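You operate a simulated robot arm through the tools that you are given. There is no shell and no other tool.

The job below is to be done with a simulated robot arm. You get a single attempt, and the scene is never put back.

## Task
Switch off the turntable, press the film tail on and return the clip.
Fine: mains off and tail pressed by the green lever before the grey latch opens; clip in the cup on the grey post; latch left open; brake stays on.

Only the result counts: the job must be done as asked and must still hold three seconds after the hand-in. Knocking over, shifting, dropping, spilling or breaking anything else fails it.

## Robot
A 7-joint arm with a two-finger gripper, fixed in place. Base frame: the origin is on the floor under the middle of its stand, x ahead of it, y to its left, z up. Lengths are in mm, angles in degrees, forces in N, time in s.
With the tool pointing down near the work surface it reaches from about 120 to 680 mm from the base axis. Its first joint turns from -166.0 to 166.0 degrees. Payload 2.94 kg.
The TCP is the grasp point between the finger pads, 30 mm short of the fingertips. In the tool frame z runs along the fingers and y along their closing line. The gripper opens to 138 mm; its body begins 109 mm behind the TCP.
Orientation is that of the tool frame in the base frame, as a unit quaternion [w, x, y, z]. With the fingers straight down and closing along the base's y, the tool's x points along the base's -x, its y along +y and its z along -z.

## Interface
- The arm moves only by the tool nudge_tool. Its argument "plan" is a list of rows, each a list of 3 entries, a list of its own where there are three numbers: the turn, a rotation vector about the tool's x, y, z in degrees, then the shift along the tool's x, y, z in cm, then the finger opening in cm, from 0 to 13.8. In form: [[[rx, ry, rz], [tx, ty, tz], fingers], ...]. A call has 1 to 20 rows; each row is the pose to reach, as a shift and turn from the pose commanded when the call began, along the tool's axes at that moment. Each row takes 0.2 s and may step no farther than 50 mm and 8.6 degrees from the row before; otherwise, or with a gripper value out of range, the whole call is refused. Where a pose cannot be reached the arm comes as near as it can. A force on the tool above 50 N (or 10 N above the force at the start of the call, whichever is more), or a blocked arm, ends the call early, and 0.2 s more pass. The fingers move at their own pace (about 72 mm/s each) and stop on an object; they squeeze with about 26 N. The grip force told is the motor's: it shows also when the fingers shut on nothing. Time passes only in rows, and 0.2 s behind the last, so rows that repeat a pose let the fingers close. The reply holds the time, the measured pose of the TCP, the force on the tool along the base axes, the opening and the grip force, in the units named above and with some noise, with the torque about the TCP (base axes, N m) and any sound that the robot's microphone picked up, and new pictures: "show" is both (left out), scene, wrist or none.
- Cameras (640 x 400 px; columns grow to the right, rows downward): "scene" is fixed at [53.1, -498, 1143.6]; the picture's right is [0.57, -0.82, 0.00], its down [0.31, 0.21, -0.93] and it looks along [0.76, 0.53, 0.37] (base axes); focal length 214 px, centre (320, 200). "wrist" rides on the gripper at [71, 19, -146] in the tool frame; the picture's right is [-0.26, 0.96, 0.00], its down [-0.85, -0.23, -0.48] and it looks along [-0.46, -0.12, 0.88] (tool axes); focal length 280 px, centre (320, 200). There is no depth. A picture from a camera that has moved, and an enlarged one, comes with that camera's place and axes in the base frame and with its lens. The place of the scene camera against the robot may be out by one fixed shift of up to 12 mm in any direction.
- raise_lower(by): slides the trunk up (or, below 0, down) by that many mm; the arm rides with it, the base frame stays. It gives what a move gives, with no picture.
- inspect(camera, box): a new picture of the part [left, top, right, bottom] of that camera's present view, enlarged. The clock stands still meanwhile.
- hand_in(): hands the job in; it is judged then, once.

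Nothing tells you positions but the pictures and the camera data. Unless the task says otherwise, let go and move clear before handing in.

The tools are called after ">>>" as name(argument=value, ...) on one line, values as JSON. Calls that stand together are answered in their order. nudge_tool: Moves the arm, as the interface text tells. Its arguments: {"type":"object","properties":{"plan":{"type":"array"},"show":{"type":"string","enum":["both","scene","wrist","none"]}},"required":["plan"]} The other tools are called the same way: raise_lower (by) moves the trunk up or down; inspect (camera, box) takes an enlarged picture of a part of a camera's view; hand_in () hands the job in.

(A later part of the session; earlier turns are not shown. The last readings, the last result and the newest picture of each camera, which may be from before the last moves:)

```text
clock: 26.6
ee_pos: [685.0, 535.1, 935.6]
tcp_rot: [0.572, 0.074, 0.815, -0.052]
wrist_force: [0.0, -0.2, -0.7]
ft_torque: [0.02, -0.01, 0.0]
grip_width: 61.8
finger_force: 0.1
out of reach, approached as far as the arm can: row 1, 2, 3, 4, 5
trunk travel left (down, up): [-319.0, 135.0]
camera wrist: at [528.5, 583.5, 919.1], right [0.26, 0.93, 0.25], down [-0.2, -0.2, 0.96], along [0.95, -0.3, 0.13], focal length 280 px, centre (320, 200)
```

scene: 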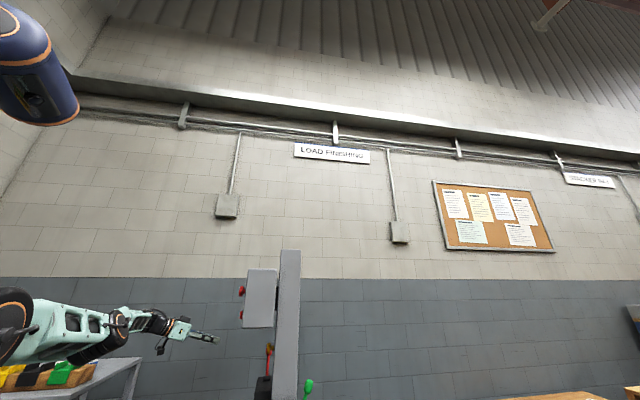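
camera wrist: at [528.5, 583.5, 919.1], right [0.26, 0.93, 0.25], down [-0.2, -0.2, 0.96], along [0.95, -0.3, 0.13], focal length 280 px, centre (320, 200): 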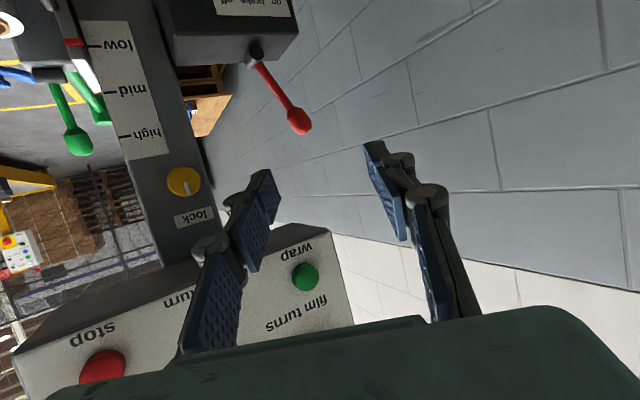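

The arm seems to be at its stretched-out singularity. I'll try a mostly tangential small move to get out of it.

>>> nudge_tool(plan=[[[0, 0, 0], [-0.23, -2.0, 0.63], 6.2], [[0, 0, 0], [-0.46, -4.02, 1.26], 6.2], [[0, 0, 0], [-0.46, -4.02, 1.26], 6.2]], show="scene")

>>> inspect(camera="scene", box=[0, 260, 240, 400])

```text
clock: 27.4
ee_pos: [708.9, 517.0, 932.3]
tcp_rot: [0.572, 0.073, 0.815, -0.052]
wrist_force: [0.0, -0.1, 0.0]
ft_torque: [0.01, 0.03, -0.01]
grip_width: 62.0
finger_force: 0.1
out of reach, approached as far as the arm can: row 1, 2, 3
trunk travel left (down, up): [-319.0, 135.0]
```

scene: 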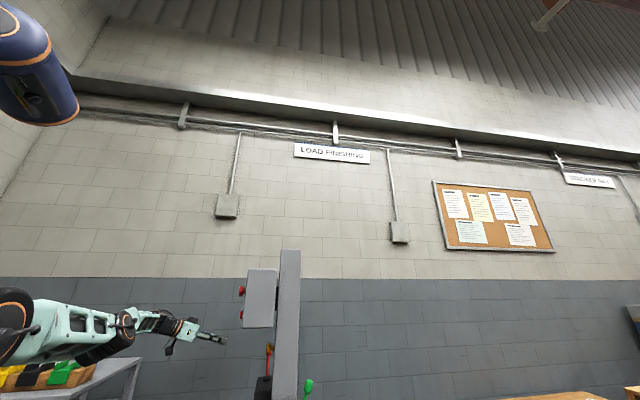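

```text
2.67 times, centred on (120, 330) of scene
camera zoom: at [53.1, -498.0, 1143.6], right [0.57, -0.82, 0.0], down [0.31, 0.21, -0.93], along [0.76, 0.53, 0.37], focal length 572 px, centre (853, -147)
```

zoom: 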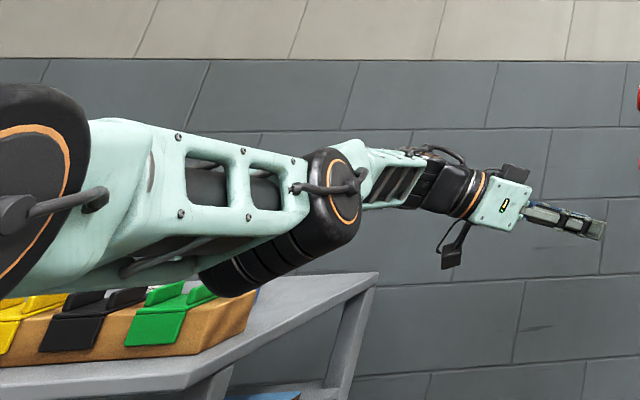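

The arm is indeed straight (elbow singular). I'll lift and back off diagonally so the elbow has to bend.

>>> nudge_tool(plan=[[[0, 0, 0], [-2.2, -0.2, -2.7], 6.2], [[0, 0, 0], [-4.42, -0.44, -5.42], 6.2], [[0, 0, 0], [-4.42, -0.44, -5.42], 6.2]], show="none")

```text
clock: 28.2
ee_pos: [685.4, 538.8, 993.1]
tcp_rot: [0.571, 0.074, 0.816, -0.053]
wrist_force: [0.0, 0.1, 0.0]
ft_torque: [0.01, 0.01, -0.01]
grip_width: 62.0
finger_force: 0.0
out of reach, approached as far as the arm can: row 1, 2, 3
trunk travel left (down, up): [-319.0, 135.0]
```

Still stretched; bending should come when the wrist goes down (elbow-up arm). I'll raise the trunk 100 mm for clearance over the bench, then move the hand down and inward.

>>> raise_lower(by=100)

>>> nudge_tool(plan=[[[0, 0, 0], [3.5, -1.14, 0.6], 6.2], [[0, 0, 0], [7.0, -2.28, 1.2], 6.2], [[0, 0, 0], [10.5, -3.4, 1.8], 6.2], [[0, 0, 0], [14.0, -4.6, 2.4], 6.2], [[0, 0, 0], [17.5, -5.7, 3.0], 6.2], [[0, 0, 0], [17.5, -5.7, 3.0], 6.2]], show="scene")

```text
clock: 29.6
ee_pos: [684.9, 538.1, 1092.7]
tcp_rot: [0.571, 0.073, 0.816, -0.052]
wrist_force: [0.0, -0.7, 0.2]
ft_torque: [0.02, 0.0, 0.01]
grip_width: 61.9
finger_force: 0.1
trunk travel left (down, up): [-419.0, 35.0]
```

```text
clock: 30.9
ee_pos: [654.0, 531.7, 896.6]
tcp_rot: [0.573, 0.053, 0.816, -0.052]
wrist_force: [0.6, 0.5, -0.9]
ft_torque: [0.01, -0.05, -0.03]
grip_width: 61.9
finger_force: 0.1
out of reach, approached as far as the arm can: row 1, 2, 3, 4, 5, 6
trunk travel left (down, up): [-419.0, 35.0]
```

scene: 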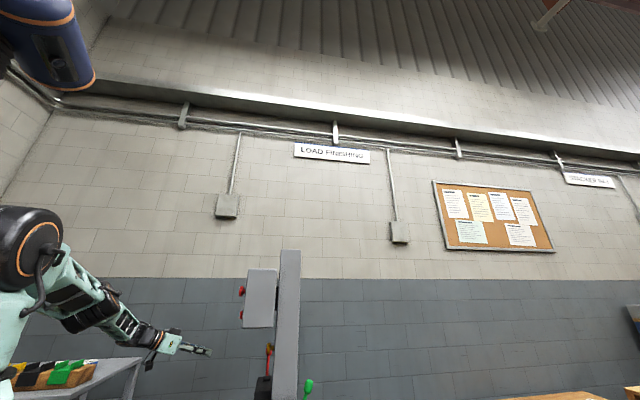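

The arm isn't straight after all: the elbow is swung far left, so a wrist joint limit is the likely cause. I'll return the tool to pointing down while moving inward parallel to the panel, which should relax the wrist.

>>> nudge_tool(plan=[[[-2.06, 7.6, -2.65], [0.74, -2.69, -1.98], 6.2], [[-4.12, 15.2, -5.3], [1.49, -5.39, -3.96], 6.2], [[-6.18, 22.8, -7.96], [2.23, -8.08, -5.94], 6.2], [[-8.24, 30.4, -10.61], [2.98, -10.78, -7.92], 6.2], [[-10.31, 38.0, -13.26], [3.72, -13.47, -9.91], 6.2], [[-12.37, 45.6, -15.91], [4.47, -16.17, -11.89], 6.2], [[-14.43, 53.2, -18.57], [5.21, -18.86, -13.87], 6.2], [[-16.49, 60.8, -21.22], [5.96, -21.56, -15.85], 6.2], [[-18.55, 68.4, -23.87], [6.7, -24.25, -17.83], 6.2], [[-18.55, 68.4, -23.87], [6.7, -24.25, -17.83], 6.2]], show="both")

```text
clock: 33.1
ee_pos: [416.0, 283.5, 917.1]
tcp_rot: [0.002, -0.158, 0.987, 0.012]
wrist_force: [0.5, -0.6, -0.1]
ft_torque: [-0.03, -0.01, -0.01]
grip_width: 61.9
finger_force: 0.1
trunk travel left (down, up): [-419.0, 35.0]
camera wrist: at [341.7, 275.4, 1064.1], right [-0.05, 1.0, 0.02], down [0.88, 0.03, 0.48], along [0.47, 0.05, -0.88], focal length 280 px, centre (320, 200)
```

scene: 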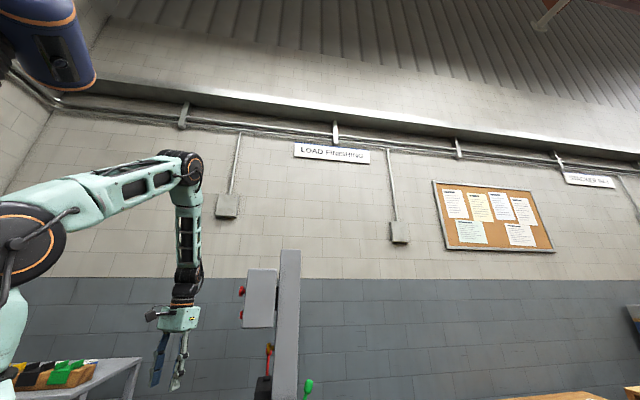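
wrist: 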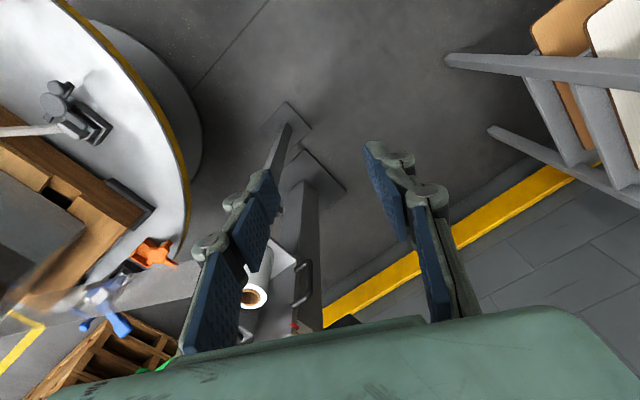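

The arm is free again with the tool down at (416,283,917). Next I lower the trunk 250 mm and go to a viewing pose for the green lever's bracket.

>>> raise_lower(by=-250)

```text
clock: 35.7
ee_pos: [417.0, 282.8, 668.4]
tcp_rot: [0.002, -0.157, 0.988, 0.012]
wrist_force: [0.4, 0.5, 0.6]
ft_torque: [0.01, 0.03, 0.03]
grip_width: 61.4
finger_force: 0.1
trunk travel left (down, up): [-169.0, 285.0]
```

Trunk is down; the hand is at (417,283,668). Moving to the viewing pose above and before the roll.

>>> nudge_tool(plan=[[[0.06, -5.56, -0.29], [-2.18, -3.12, -2.45], 6.2], [[0.12, -11.1, -0.59], [-4.37, -6.24, -4.9], 6.2], [[0.18, -16.7, -0.88], [-6.55, -9.36, -7.35], 6.2], [[0.24, -22.2, -1.17], [-8.73, -12.48, -9.8], 6.2], [[0.31, -27.8, -1.47], [-10.92, -15.59, -12.26], 6.2], [[0.37, -33.4, -1.76], [-13.1, -18.71, -14.71], 6.2], [[0.43, -38.9, -2.06], [-15.28, -21.83, -17.16], 6.2], [[0.49, -44.5, -2.35], [-17.47, -24.95, -19.61], 6.2], [[0.49, -44.5, -2.35], [-17.47, -24.95, -19.61], 6.2]], show="both")

```text
clock: 37.7
ee_pos: [662.7, 95.8, 858.3]
tcp_rot: [0.379, -0.161, 0.909, 0.066]
wrist_force: [-0.2, -0.3, 0.5]
ft_torque: [0.03, -0.01, 0.03]
grip_width: 61.8
finger_force: 0.1
trunk travel left (down, up): [-169.0, 285.0]
camera wrist: at [511.2, 61.6, 912.1], right [-0.16, 0.97, 0.18], down [0.33, -0.13, 0.94], along [0.93, 0.21, -0.3], focal length 280 px, centre (320, 200)
```

scene: 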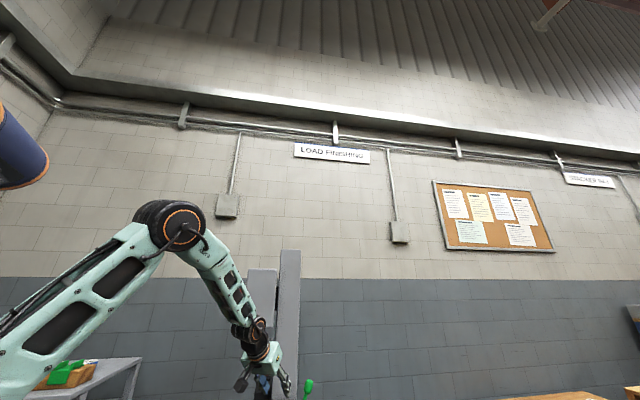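
wrist: 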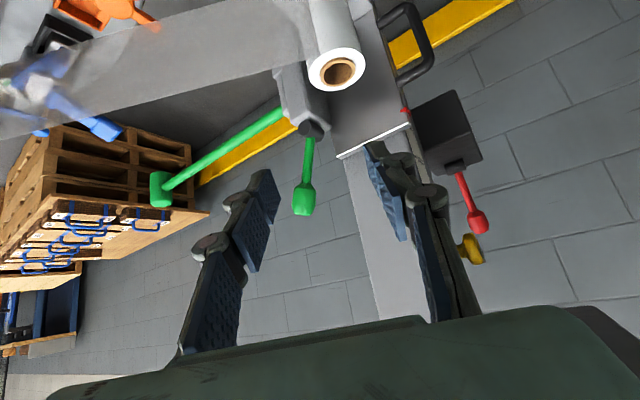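

Good view of the roll, bracket, green handle and pad arm. I'll enlarge it.

>>> inspect(camera="wrist", box=[250, 40, 410, 220])

>>> inspect(camera="wrist", box=[0, 0, 240, 220])

>>> inspect(camera="wrist", box=[140, 60, 340, 220])

```text
2.22 times, centred on (330, 130) of wrist
camera zoom: at [511.2, 61.6, 912.1], right [-0.16, 0.97, 0.18], down [0.33, -0.13, 0.94], along [0.93, 0.21, -0.3], focal length 623 px, centre (298, 356)
```

zoom: 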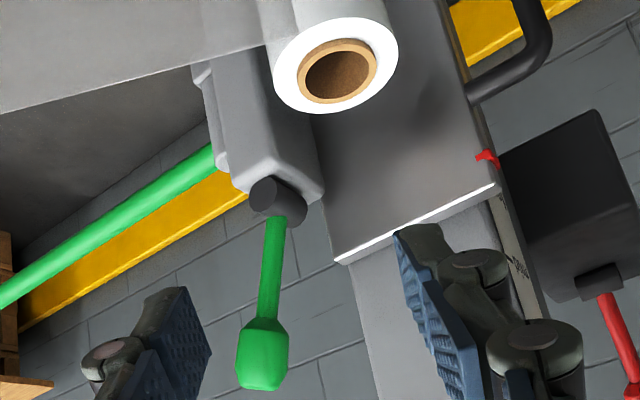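

```text
1.82 times, centred on (120, 110) of wrist
camera zoom: at [511.2, 61.6, 912.1], right [-0.16, 0.97, 0.18], down [0.33, -0.13, 0.94], along [0.93, 0.21, -0.3], focal length 510 px, centre (684, 364)
```

zoom: 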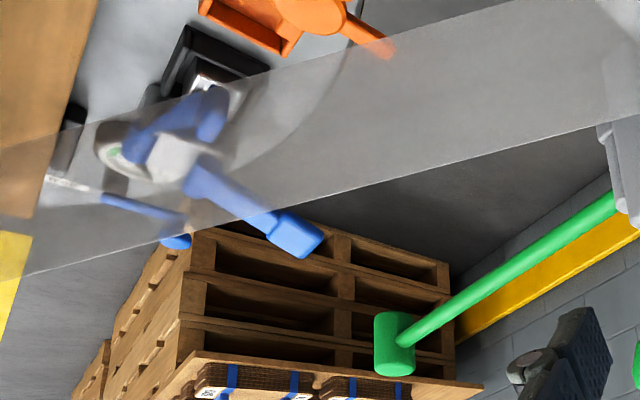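

```text
2.50 times, centred on (240, 140) of wrist
camera zoom: at [511.2, 61.6, 912.1], right [-0.16, 0.97, 0.18], down [0.33, -0.13, 0.94], along [0.93, 0.21, -0.3], focal length 701 px, centre (520, 350)
```

zoom: 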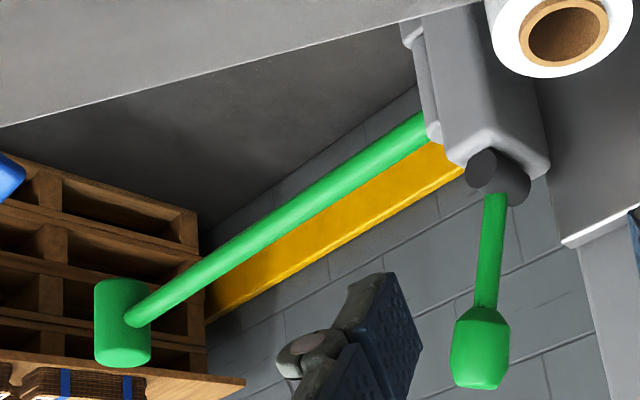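

The green handle pivots on a horizontal pin near (838,142,707), knob at about (872,121,792), leaning toward the pad arm; the pad arm ends near (1146,-150,639). I'll approach with the fingers straddling the knob along its swing direction, stopping 110 mm short.

>>> nudge_tool(plan=[[[-2.89, -2.43, -2.38], [-2.02, -1.79, 2.16], 7.5], [[-5.79, -4.87, -4.77], [-4.03, -3.58, 4.31], 7.5], [[-8.68, -7.3, -7.15], [-6.05, -5.36, 6.47], 7.5], [[-11.57, -9.73, -9.53], [-8.06, -7.15, 8.62], 7.5], [[-11.57, -9.73, -9.53], [-8.06, -7.15, 8.62], 7.5]], show="both")

```text
clock: 38.9
ee_pos: [796.3, 67.1, 855.4]
tcp_rot: [0.439, -0.267, 0.847, 0.138]
wrist_force: [-0.3, -0.3, 0.1]
ft_torque: [0.02, -0.03, 0.05]
grip_width: 74.7
finger_force: 0.0
trunk travel left (down, up): [-169.0, 285.0]
camera wrist: at [652.1, -8.5, 882.6], right [-0.43, 0.88, 0.22], down [0.22, -0.13, 0.97], along [0.88, 0.46, -0.13], focal length 280 px, centre (320, 200)
```

scene: 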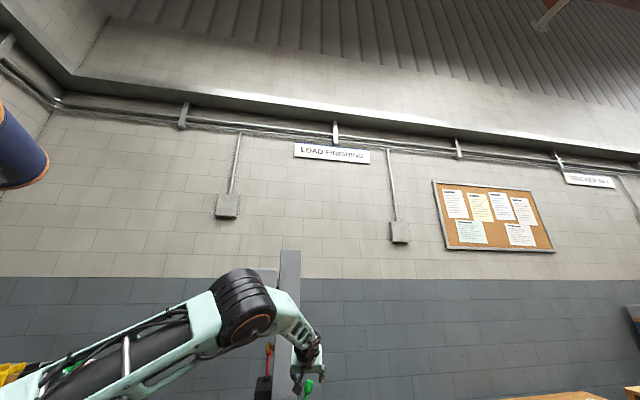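
wrist: 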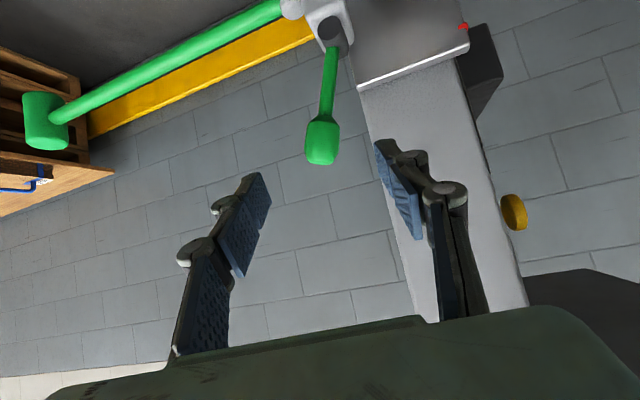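

The knob is on the tool axis about 111 mm ahead. I'll advance 100 mm so the fingers straddle it without touching.

>>> nudge_tool(plan=[[[0, 0, 0], [-0.4, 0.15, 3.5], 7.5], [[0, 0, 0], [-0.4, 0.15, 7.0], 7.5], [[0, 0, 0], [-0.4, 0.15, 10.0], 7.5], [[0, 0, 0], [-0.4, 0.15, 10.0], 7.5]], show="both")

```text
clock: 39.9
ee_pos: [862.9, 119.1, 800.4]
tcp_rot: [0.439, -0.266, 0.847, 0.139]
wrist_force: [-0.8, -0.6, 0.2]
ft_torque: [0.01, -0.01, 0.02]
grip_width: 74.8
finger_force: 0.2
trunk travel left (down, up): [-169.0, 285.0]
camera wrist: at [720.0, 41.5, 827.7], right [-0.43, 0.88, 0.22], down [0.22, -0.13, 0.97], along [0.88, 0.46, -0.13], focal length 280 px, centre (320, 200)
```

scene: 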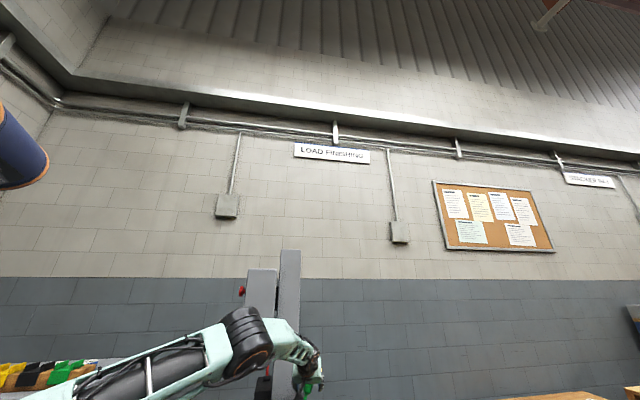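
wrist: 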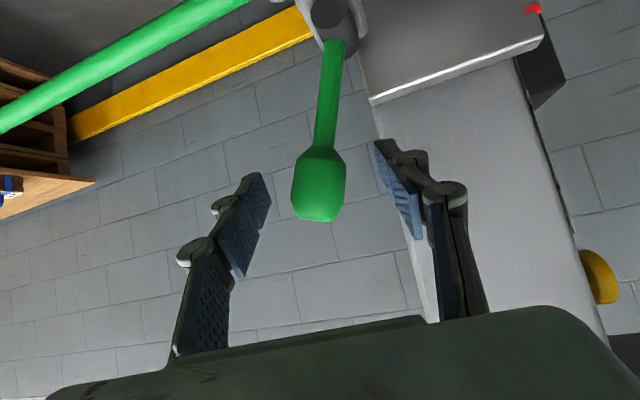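

The knob is centred between the pads. I'll narrow the fingers to about 50 mm as a loose fork and try drawing the handle toward upright, watching the force.

>>> nudge_tool(plan=[[[0, 0, 0], [0, 0, 0], 5.0], [[0, 0, 0], [0, 0, 0], 5.0], [[0, 0, 0], [0, 0.8, -0.2], 5.0], [[0, 0, 0], [0, 1.4, -0.4], 5.0], [[0, 0, 0], [0, 2.0, -0.5], 5.0], [[0, 0, 0], [0, 2.0, -0.5], 5.0]], show="wrist")

```text
clock: 41.3
ee_pos: [848.5, 132.5, 801.9]
tcp_rot: [0.439, -0.267, 0.847, 0.139]
wrist_force: [0.6, -2.5, 0.5]
ft_torque: [-0.03, -0.06, 0.01]
grip_width: 51.9
finger_force: 1.2
trunk travel left (down, up): [-169.0, 285.0]
camera wrist: at [705.2, 55.3, 830.9], right [-0.43, 0.88, 0.22], down [0.22, -0.13, 0.97], along [0.88, 0.46, -0.13], focal length 280 px, centre (320, 200)
```

wrist: 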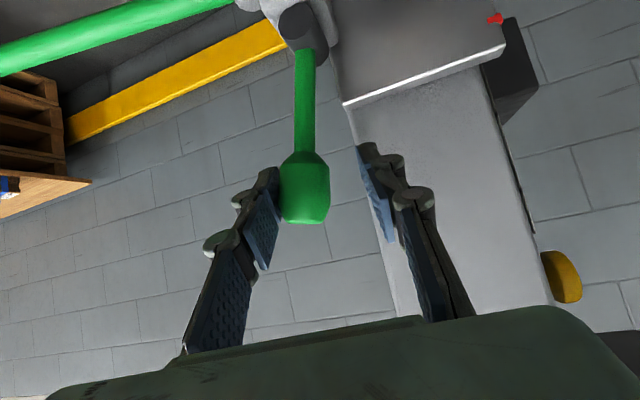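

The left finger touches the knob with only ~2.5 N and the handle seems to be following. Continuing along the arc.

>>> nudge_tool(plan=[[[0, 0, 0], [0, 0.7, -0.2], 5.0], [[0, 0, 0], [0, 1.4, -0.35], 5.0], [[0, 0, 0], [0, 2.1, -0.5], 5.0], [[0, 0, 0], [0, 2.1, -0.5], 5.0]], show="wrist")

```text
clock: 42.3
ee_pos: [832.3, 147.1, 806.5]
tcp_rot: [0.437, -0.267, 0.847, 0.14]
wrist_force: [3.1, -2.3, -0.2]
ft_torque: [0.04, 0.03, 0.04]
grip_width: 52.3
finger_force: 2.0
trunk travel left (down, up): [-169.0, 285.0]
camera wrist: at [689.3, 70.5, 833.5], right [-0.43, 0.88, 0.22], down [0.22, -0.13, 0.97], along [0.88, 0.46, -0.13], focal length 280 px, centre (320, 200)
```

wrist: 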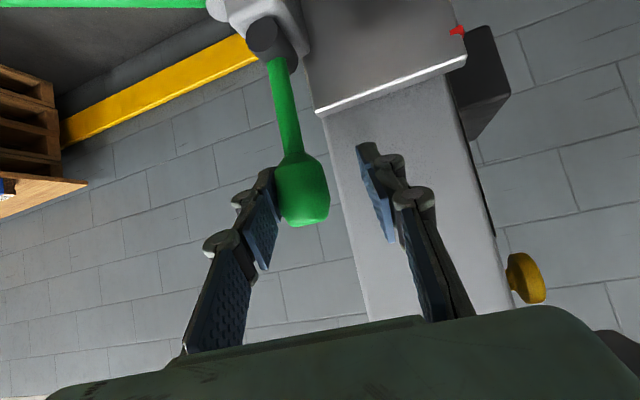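

The handle and the pad arm are both moving with small force. Continuing past upright.

>>> nudge_tool(plan=[[[0, 0, 0], [0.1, 0.7, -0.15], 5.0], [[0, 0, 0], [0.2, 1.4, -0.3], 5.0], [[0, 0, 0], [0.3, 2.1, -0.45], 5.0], [[0, 0, 0], [0.3, 2.1, -0.45], 5.0]], show="wrist")

```text
clock: 43.3
ee_pos: [815.3, 160.0, 806.2]
tcp_rot: [0.438, -0.267, 0.847, 0.14]
wrist_force: [0.7, -4.4, 0.3]
ft_torque: [-0.07, -0.03, -0.07]
grip_width: 53.4
finger_force: 2.7
trunk travel left (down, up): [-169.0, 285.0]
camera wrist: at [672.0, 84.2, 833.7], right [-0.43, 0.88, 0.22], down [0.22, -0.13, 0.97], along [0.88, 0.46, -0.13], focal length 280 px, centre (320, 200)
```

wrist: 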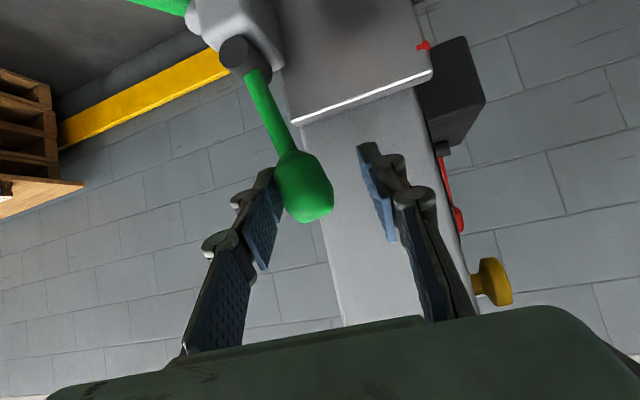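

The pad arm keeps swinging toward the load. Continuing, lowering slightly along the arc.

>>> nudge_tool(plan=[[[0, 0, 0], [0.2, 0.7, -0.1], 5.0], [[0, 0, 0], [0.4, 1.4, -0.2], 5.0], [[0, 0, 0], [0.6, 2.1, -0.3], 5.0], [[0, 0, 0], [0.6, 2.1, -0.3], 5.0]], show="wrist")

```text
clock: 44.3
ee_pos: [806.6, 167.3, 805.5]
tcp_rot: [0.443, -0.26, 0.847, 0.135]
wrist_force: [32.8, -21.5, -0.3]
ft_torque: [-0.42, -0.33, 0.11]
grip_width: 72.2
finger_force: 16.4
trunk travel left (down, up): [-169.0, 285.0]
camera wrist: at [661.6, 92.3, 831.0], right [-0.42, 0.88, 0.21], down [0.2, -0.14, 0.97], along [0.88, 0.45, -0.12], focal length 280 px, centre (320, 200)
```

wrist: 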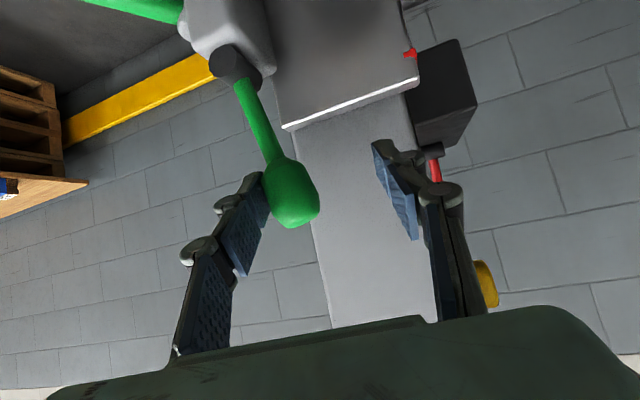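

Force rose to ~39 N: the lever has hit its stop or the pad presses on the load. I'll hold briefly, then ease off and see whether the lever stays.

>>> nudge_tool(plan=[[[0, 0, 0], [0, 0, 0], 5.0], [[0, 0, 0], [0, 0, 0], 5.0], [[0, 0, 0], [-0.2, -1.5, 0.2], 6.5], [[0, 0, 0], [-0.4, -2.5, 0.2], 7.5], [[0, 0, 0], [-0.4, -2.5, 0.2], 7.5]], show="wrist")

```text
clock: 45.5
ee_pos: [815.9, 157.3, 805.2]
tcp_rot: [0.437, -0.268, 0.847, 0.141]
wrist_force: [1.1, -3.4, -1.6]
ft_torque: [-0.1, 0.02, -0.17]
grip_width: 76.9
finger_force: 1.4
trunk travel left (down, up): [-169.0, 285.0]
camera wrist: at [673.4, 81.2, 832.7], right [-0.43, 0.88, 0.22], down [0.22, -0.13, 0.97], along [0.88, 0.46, -0.13], focal length 280 px, centre (320, 200)
```

wrist: 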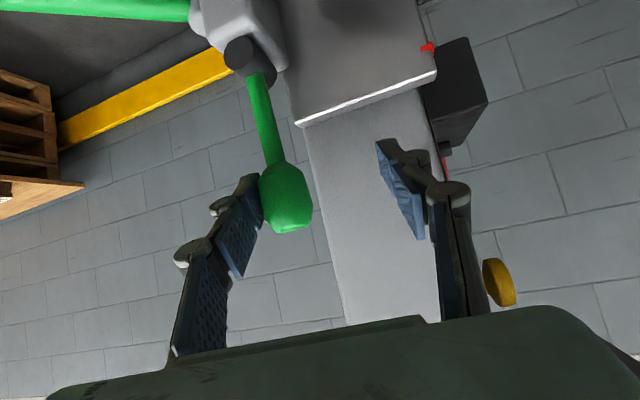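

The lever is spring-loaded and comes back with the finger; it had reached a firm stop (39 N). I'll let it return gently along its arc.

>>> nudge_tool(plan=[[[0, 0, 0], [-0.15, -1.0, 0.2], 7.5], [[0, 0, 0], [-0.3, -2.0, 0.45], 7.5], [[0, 0, 0], [-0.3, -3.0, 0.7], 7.5], [[0, 0, 0], [-0.3, -4.0, 0.9], 7.5], [[0, 0, 0], [-0.3, -5.0, 1.0], 7.5], [[0, 0, 0], [-0.3, -5.6, 1.0], 7.5], [[0, 0, 0], [-0.3, -5.6, 1.0], 7.5]], show="wrist")

```text
clock: 47.1
ee_pos: [858.5, 117.2, 801.2]
tcp_rot: [0.439, -0.266, 0.847, 0.139]
wrist_force: [-0.3, 1.1, 0.6]
ft_torque: [-0.01, 0.04, -0.02]
grip_width: 74.8
finger_force: 0.0
trunk travel left (down, up): [-169.0, 285.0]
camera wrist: at [714.3, 39.7, 829.3], right [-0.43, 0.88, 0.22], down [0.22, -0.13, 0.97], along [0.88, 0.46, -0.13], focal length 280 px, centre (320, 200)
```

wrist: 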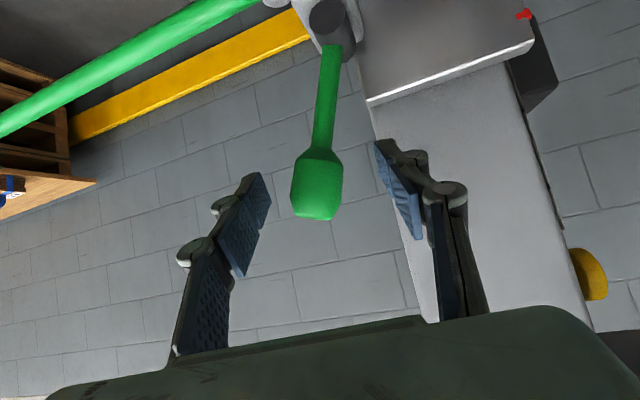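

The lever is back at rest untouched by the fingers. I'll back straight out and then look at the load to see whether the tail changed.

>>> nudge_tool(plan=[[[0, 0, 0], [0, 0, -3.5], 7.5], [[0, 0, 0], [0, 0, -7.0], 7.5], [[0, 0, 0], [0, 0, -10.5], 7.5], [[0, 0, 0], [-2.0, 0, -12.5], 7.5]], show="both")

```text
clock: 48.1
ee_pos: [783.7, 63.1, 891.9]
tcp_rot: [0.439, -0.265, 0.847, 0.139]
wrist_force: [0.4, -1.7, -0.9]
ft_torque: [0.04, 0.02, 0.0]
grip_width: 75.0
finger_force: 0.0
trunk travel left (down, up): [-169.0, 285.0]
camera wrist: at [640.9, -12.7, 918.9], right [-0.43, 0.88, 0.22], down [0.22, -0.13, 0.97], along [0.88, 0.46, -0.13], focal length 280 px, centre (320, 200)
```

scene: 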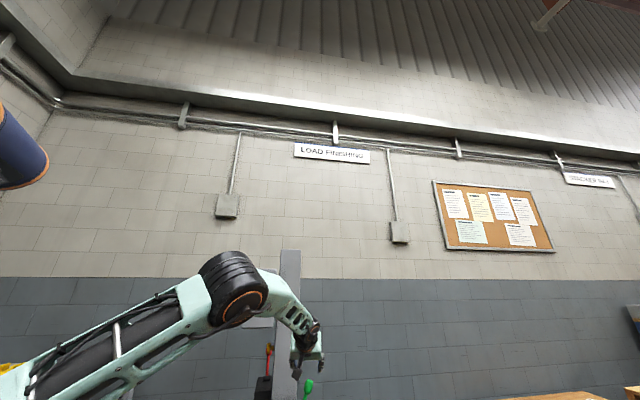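
wrist: 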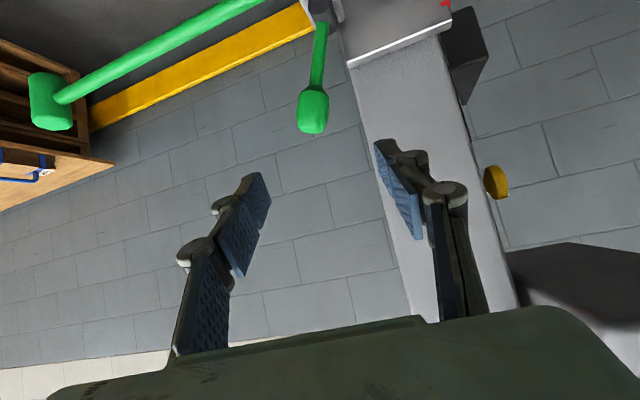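

Next I bring the hand back to tool-down above the gap and turn toward the load to inspect the film tail.

>>> nudge_tool(plan=[[[2.85, 4.95, 5.52], [0.6, 0.92, -1.68], 7.5], [[5.71, 9.91, 11.03], [1.2, 1.84, -3.37], 7.5], [[8.56, 14.86, 16.55], [1.8, 2.77, -5.05], 7.5], [[11.42, 19.82, 22.07], [2.4, 3.69, -6.74], 7.5], [[14.27, 24.77, 27.59], [3.0, 4.61, -8.42], 7.5], [[17.12, 29.72, 33.1], [3.6, 5.53, -10.1], 7.5], [[19.98, 34.68, 38.62], [4.19, 6.45, -11.79], 7.5], [[22.83, 39.63, 44.14], [4.79, 7.38, -13.47], 7.5], [[25.69, 44.59, 49.65], [5.39, 8.3, -15.16], 7.5], [[28.54, 49.54, 55.17], [5.99, 9.22, -16.84], 7.5], [[28.54, 49.54, 55.17], [5.99, 9.22, -16.84], 7.5]], show="both")

```text
clock: 50.5
ee_pos: [588.8, 41.8, 940.5]
tcp_rot: [-0.002, 0.217, 0.976, 0.0]
wrist_force: [0.2, 0.8, -0.1]
ft_torque: [-0.03, 0.0, 0.0]
grip_width: 75.1
finger_force: 0.0
trunk travel left (down, up): [-169.0, 285.0]
camera wrist: at [531.4, 88.5, 1086.6], right [0.65, 0.76, 0.0], down [0.67, -0.57, 0.47], along [0.36, -0.31, -0.88], focal length 280 px, centre (320, 200)
```

scene: 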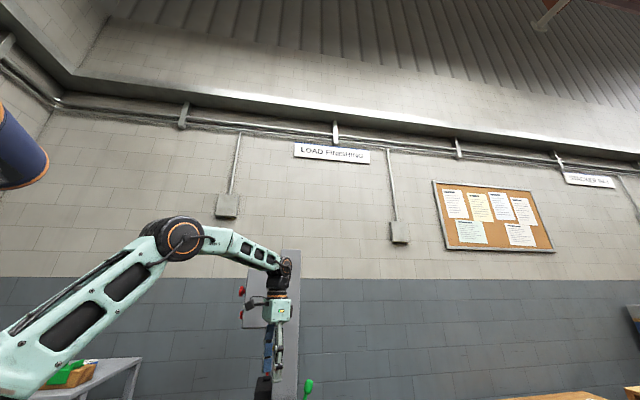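
wrist: 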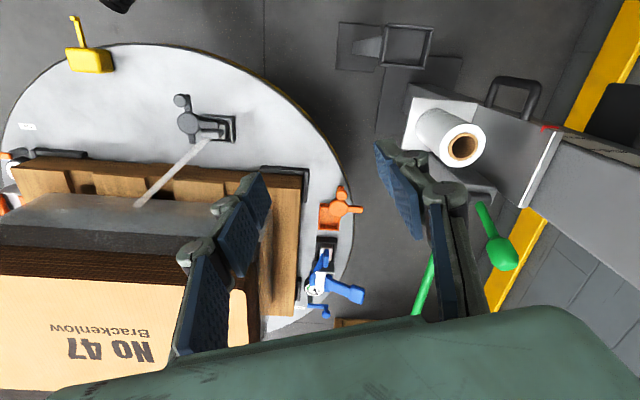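

The web between roll and load is gone, so the tail is pressed on. Now the grey latch with the strip and clip on the turntable; I'll enlarge it.

>>> inspect(camera="wrist", box=[120, 70, 280, 220])

>>> inspect(camera="wrist", box=[160, 85, 250, 150])

>>> inspect(camera="wrist", box=[280, 170, 400, 320])

>>> inspect(camera="wrist", box=[330, 10, 530, 180])

```text
2.67 times, centred on (200, 145) of wrist
camera zoom: at [531.4, 88.5, 1086.6], right [0.65, 0.76, 0.0], down [0.67, -0.57, 0.47], along [0.36, -0.31, -0.88], focal length 748 px, centre (640, 347)
```

zoom: 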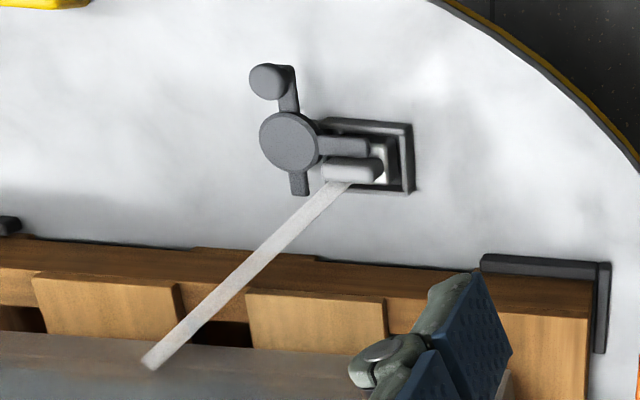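

```text
6.15 times, centred on (205, 118) of wrist
camera zoom: at [531.4, 88.5, 1086.6], right [0.65, 0.76, 0.0], down [0.67, -0.57, 0.47], along [0.36, -0.31, -0.88], focal length 1726 px, centre (1028, 708)
```

zoom: 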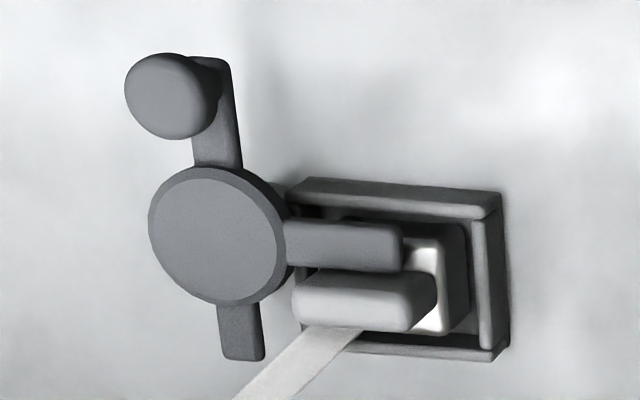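

```text
2.67 times, centred on (340, 245) of wrist
camera zoom: at [531.4, 88.5, 1086.6], right [0.65, 0.76, 0.0], down [0.67, -0.57, 0.47], along [0.36, -0.31, -0.88], focal length 748 px, centre (267, 80)
```

zoom: 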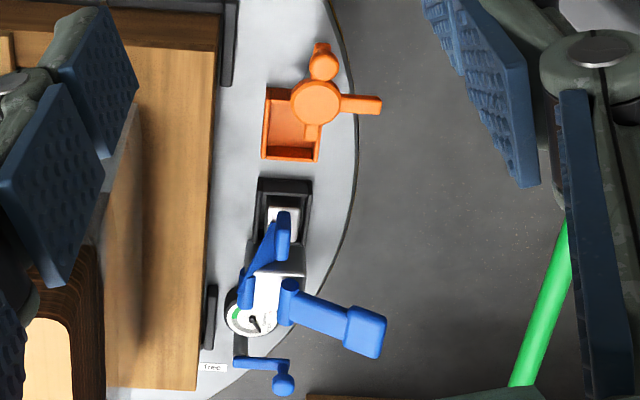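

```text
2.35 times, centred on (430, 95) of wrist
camera zoom: at [531.4, 88.5, 1086.6], right [0.65, 0.76, 0.0], down [0.67, -0.57, 0.47], along [0.36, -0.31, -0.88], focal length 660 px, centre (61, 447)
```

zoom: 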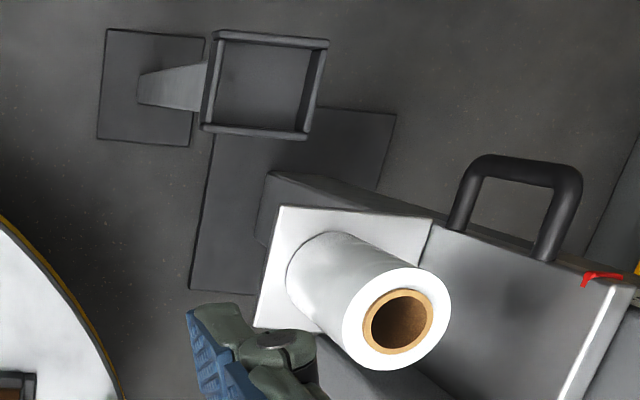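

The grey latch is a rotary hub with a ball-topped lever; its arm lies over a clip sitting in a dark tray, with the film strip tied to it. I'll turn to heading -45° (parallel to the load face) and come closer above it.

>>> nudge_tool(plan=[[[0, 0, 4], [4.5, -1.0, 2.5], 7.5], [[0, 0, 8], [9.0, -2.0, 5.0], 7.5], [[0, 0, 12], [9.5, -6.2, 7.5], 7.5], [[0, 0, 16], [8.0, -10.8, 9.0], 7.5], [[0, 0, 20], [7.5, -15.0, 10.5], 7.5], [[0, 0, 20], [6.7, -19.0, 13.0], 7.5], [[0, 0, 20], [6.7, -21.0, 14.0], 7.5], [[0, 0, 20], [6.7, -21.0, 14.0], 7.5]], show="both")

```text
refused: row 1 steps farther than a row can; nothing moved
```

That first row was too long; I'll send an evenly spaced version.

>>> nudge_tool(plan=[[[0, 0, 3], [0.95, -3.0, 2.0], 7.5], [[0, 0, 6], [1.9, -6.0, 4.0], 7.5], [[0, 0, 9], [2.85, -9.0, 6.0], 7.5], [[0, 0, 12], [3.8, -12.0, 8.0], 7.5], [[0, 0, 15], [4.74, -15.0, 10.0], 7.5], [[0, 0, 18], [5.69, -18.0, 12.0], 7.5], [[0, 0, 20], [6.64, -21.0, 14.0], 7.5], [[0, 0, 20], [6.64, -21.0, 14.0], 7.5]], show="both")

```text
clock: 52.3
ee_pos: [439.6, -119.7, 797.0]
tcp_rot: [-0.001, 0.383, 0.924, 0.001]
wrist_force: [0.3, 0.0, 0.8]
ft_torque: [-0.01, 0.0, -0.01]
grip_width: 74.9
finger_force: 0.1
trunk travel left (down, up): [-169.0, 285.0]
camera wrist: at [402.6, -56.7, 943.6], right [0.87, 0.5, 0.0], down [0.44, -0.76, 0.47], along [0.24, -0.41, -0.88], focal length 280 px, centre (320, 200)
```

scene: 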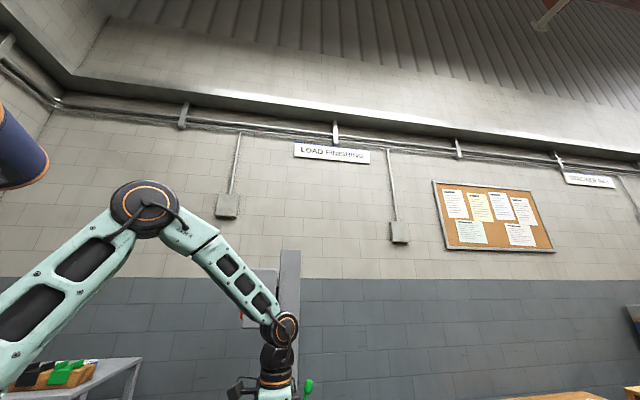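
wrist: 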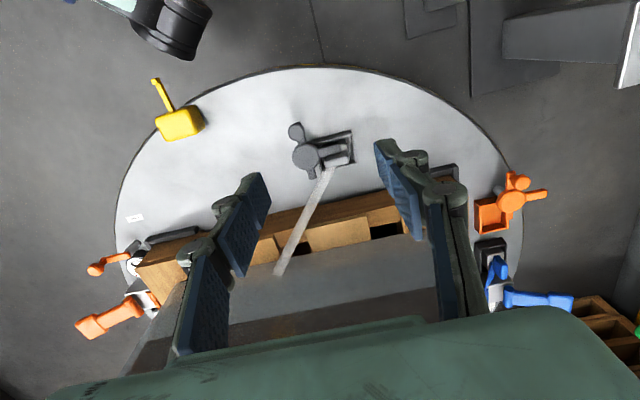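

The latch is centred between the fingers, matching my estimate of (462,-205,~490). Enlarging it.

>>> inspect(camera="wrist", box=[270, 110, 370, 190])

>>> inspect(camera="wrist", box=[460, 160, 580, 320])

>>> inspect(camera="wrist", box=[70, 60, 230, 340])

```text
5.00 times, centred on (320, 150) of wrist
camera zoom: at [402.6, -56.7, 943.6], right [0.87, 0.5, 0.0], down [0.44, -0.76, 0.47], along [0.24, -0.41, -0.88], focal length 1402 px, centre (320, 450)
```

zoom: 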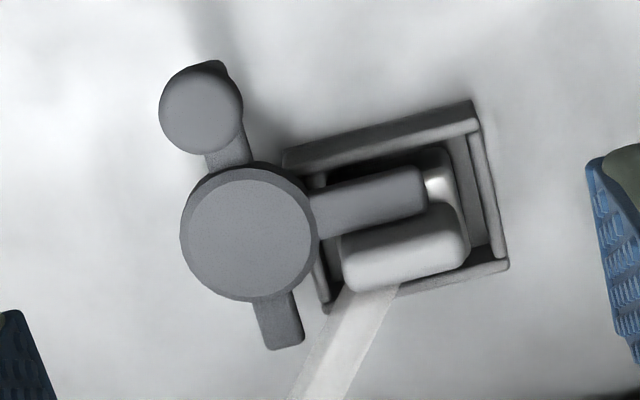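

```text
2.50 times, centred on (520, 240) of wrist
camera zoom: at [402.6, -56.7, 943.6], right [0.87, 0.5, 0.0], down [0.44, -0.76, 0.47], along [0.24, -0.41, -0.88], focal length 701 px, centre (-180, 100)
```

zoom: 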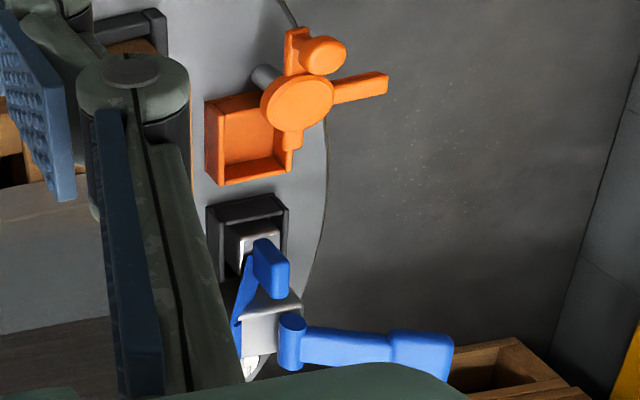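

```text
1.43 times, centred on (150, 200) of wrist
camera zoom: at [402.6, -56.7, 943.6], right [0.87, 0.5, 0.0], down [0.44, -0.76, 0.47], along [0.24, -0.41, -0.88], focal length 401 px, centre (563, 200)
```

zoom: 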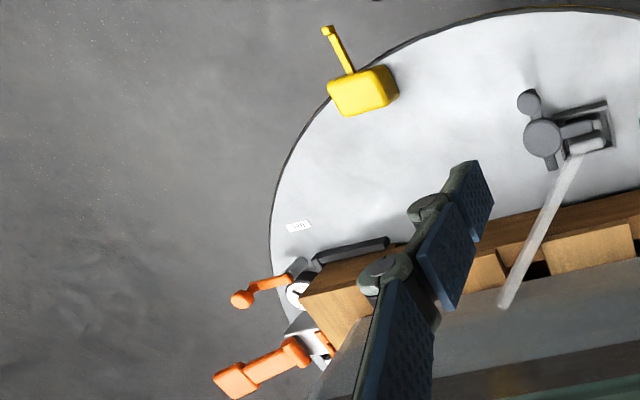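

The hub top is at about (462,-206,507), the ball at (428,-174,516), the clip's bar at (507,-181,512) in a tray around (508,-184,463); the arm lies on the outer side of the bar, so the latch must swing counter-clockwise from above. I'll close the fingers into a peg and position above the clockwise side of the ball.

>>> nudge_tool(plan=[[[0, 0, 0], [-0.69, -0.3, 3.9], 0], [[0, 0, 0], [-1.38, -0.6, 7.8], 0], [[0, 0, 0], [-2.07, -0.9, 11.8], 0], [[0, 0, 0], [-2.76, -1.2, 15.7], 0], [[0, 0, 0], [-2.76, -1.2, 15.7], 0]], show="wrist")

>>> inspect(camera="wrist", box=[220, 100, 420, 260])

```text
clock: 53.5
ee_pos: [451.2, -149.3, 641.7]
tcp_rot: [-0.001, 0.383, 0.924, 0.0]
wrist_force: [-0.5, -1.0, 0.6]
ft_torque: [0.0, 0.02, -0.03]
grip_width: 0.0
finger_force: 26.3
trunk travel left (down, up): [-169.0, 285.0]
camera wrist: at [413.8, -85.5, 787.9], right [0.87, 0.5, 0.0], down [0.44, -0.76, 0.47], along [0.24, -0.41, -0.88], focal length 280 px, centre (320, 200)
```

wrist: 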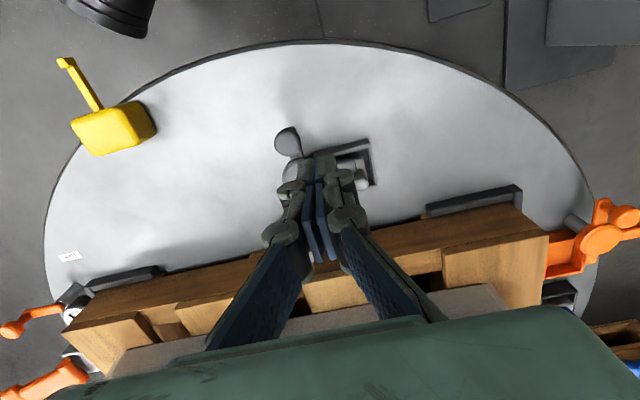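

```text
2.50 times, centred on (320, 180) of wrist
camera zoom: at [413.8, -85.5, 787.9], right [0.87, 0.5, 0.0], down [0.44, -0.76, 0.47], along [0.24, -0.41, -0.88], focal length 701 px, centre (320, 250)
```

zoom: 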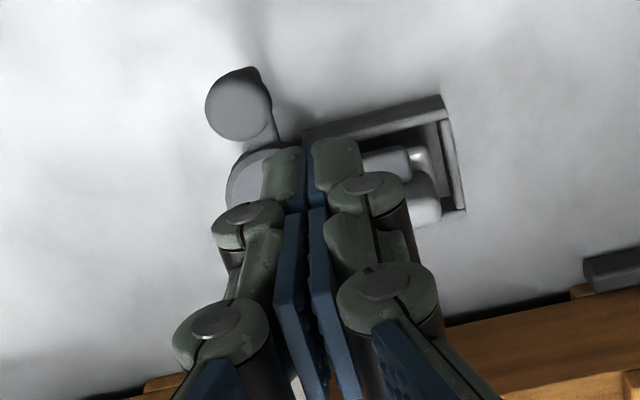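

The peg is beside the ball with about 6 mm gap. I'll lower so the tips are level with the ball's underside (tip z≈501).

>>> nudge_tool(plan=[[[0, 0, 0], [0, 0, 4.0], 0], [[0, 0, 0], [0, 0, 8.0], 0], [[0, 0, 0], [0, 0, 11.0], 0], [[0, 0, 0], [0, 0, 11.0], 0]], show="wrist")

>>> inspect(camera="wrist", box=[220, 80, 420, 240])

```text
clock: 54.5
ee_pos: [450.6, -147.6, 530.5]
tcp_rot: [0.0, 0.382, 0.924, 0.001]
wrist_force: [-0.4, 0.5, 0.8]
ft_torque: [-0.01, -0.01, 0.03]
grip_width: 0.0
finger_force: 26.1
trunk travel left (down, up): [-169.0, 285.0]
camera wrist: at [413.9, -85.0, 678.1], right [0.87, 0.5, 0.0], down [0.44, -0.76, 0.47], along [0.24, -0.41, -0.88], focal length 280 px, centre (320, 200)
```

wrist: 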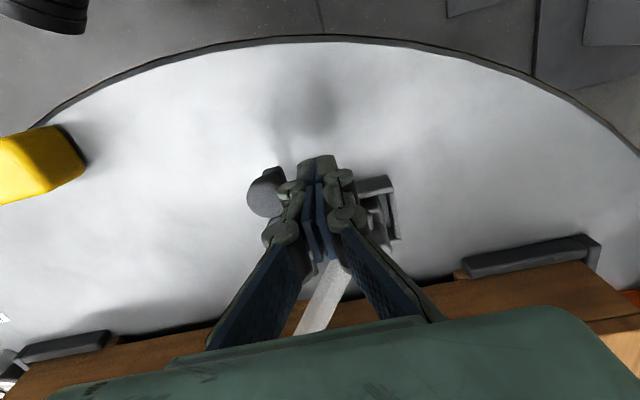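

```text
2.50 times, centred on (320, 160) of wrist
camera zoom: at [413.9, -85.0, 678.1], right [0.87, 0.5, 0.0], down [0.44, -0.76, 0.47], along [0.24, -0.41, -0.88], focal length 701 px, centre (320, 300)
```

zoom: 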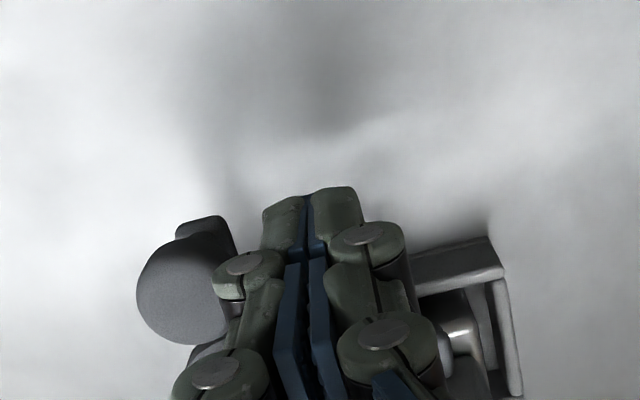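

Peg in place. I'll sweep it counter-clockwise around the hub in small steps and watch the force.

>>> nudge_tool(plan=[[[0, 0, 0], [0.17, -0.7, 0], 0], [[0, 0, 0], [0.33, -1.41, 0], 0], [[0, 0, 0], [0.34, -2.1, 0], 0], [[0, 0, 0], [0.35, -2.86, 0], 0], [[0, 0, 0], [0.35, -2.86, 0], 0]], show="wrist")

>>> inspect(camera="wrist", box=[220, 80, 420, 240])

```text
clock: 55.7
ee_pos: [428.2, -166.4, 533.4]
tcp_rot: [-0.002, 0.382, 0.924, 0.0]
wrist_force: [0.0, -0.4, 0.1]
ft_torque: [0.0, 0.02, -0.02]
grip_width: 0.0
finger_force: 26.0
trunk travel left (down, up): [-169.0, 285.0]
camera wrist: at [390.5, -103.1, 679.0], right [0.87, 0.5, 0.0], down [0.44, -0.76, 0.47], along [0.24, -0.41, -0.88], focal length 280 px, centre (320, 200)
```

wrist: 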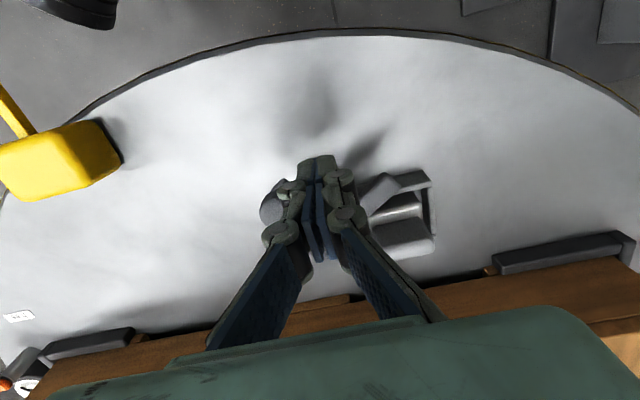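

```text
2.50 times, centred on (320, 160) of wrist
camera zoom: at [390.5, -103.1, 679.0], right [0.87, 0.5, 0.0], down [0.44, -0.76, 0.47], along [0.24, -0.41, -0.88], focal length 701 px, centre (320, 300)
```

zoom: 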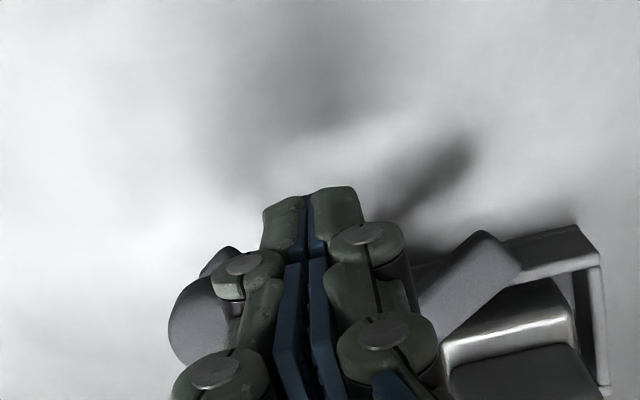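

The latch is turning freely (arm swinging off the clip). Continuing the sweep.

>>> nudge_tool(plan=[[[0, 0, 0], [-0.18, -0.67, 0], 0], [[0, 0, 0], [-0.36, -1.33, 0], 0], [[0, 0, 0], [-0.6, -1.93, 0], 0], [[0, 0, 0], [-0.84, -2.53, 0], 0], [[0, 0, 0], [-0.84, -2.53, 0], 0]], show="wrist")

>>> inspect(camera="wrist", box=[220, 80, 460, 260])

```text
clock: 56.9
ee_pos: [415.8, -190.8, 531.2]
tcp_rot: [-0.001, 0.383, 0.924, 0.001]
wrist_force: [0.0, -0.5, -0.6]
ft_torque: [0.01, 0.01, -0.03]
grip_width: 0.0
finger_force: 25.8
trunk travel left (down, up): [-169.0, 285.0]
camera wrist: at [378.0, -127.2, 679.3], right [0.87, 0.5, 0.0], down [0.44, -0.76, 0.47], along [0.24, -0.41, -0.88], focal length 280 px, centre (320, 200)
```

wrist: 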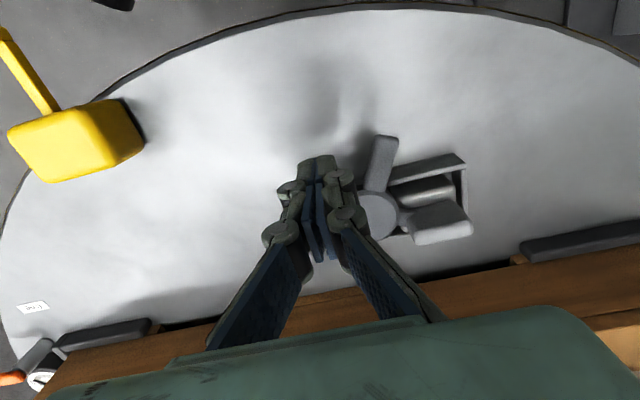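

```text
2.22 times, centred on (340, 170) of wrist
camera zoom: at [378.0, -127.2, 679.3], right [0.87, 0.5, 0.0], down [0.44, -0.76, 0.47], along [0.24, -0.41, -0.88], focal length 623 px, centre (276, 267)
```

zoom: 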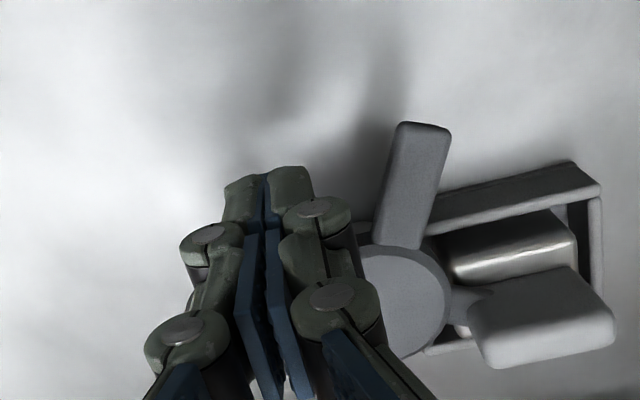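

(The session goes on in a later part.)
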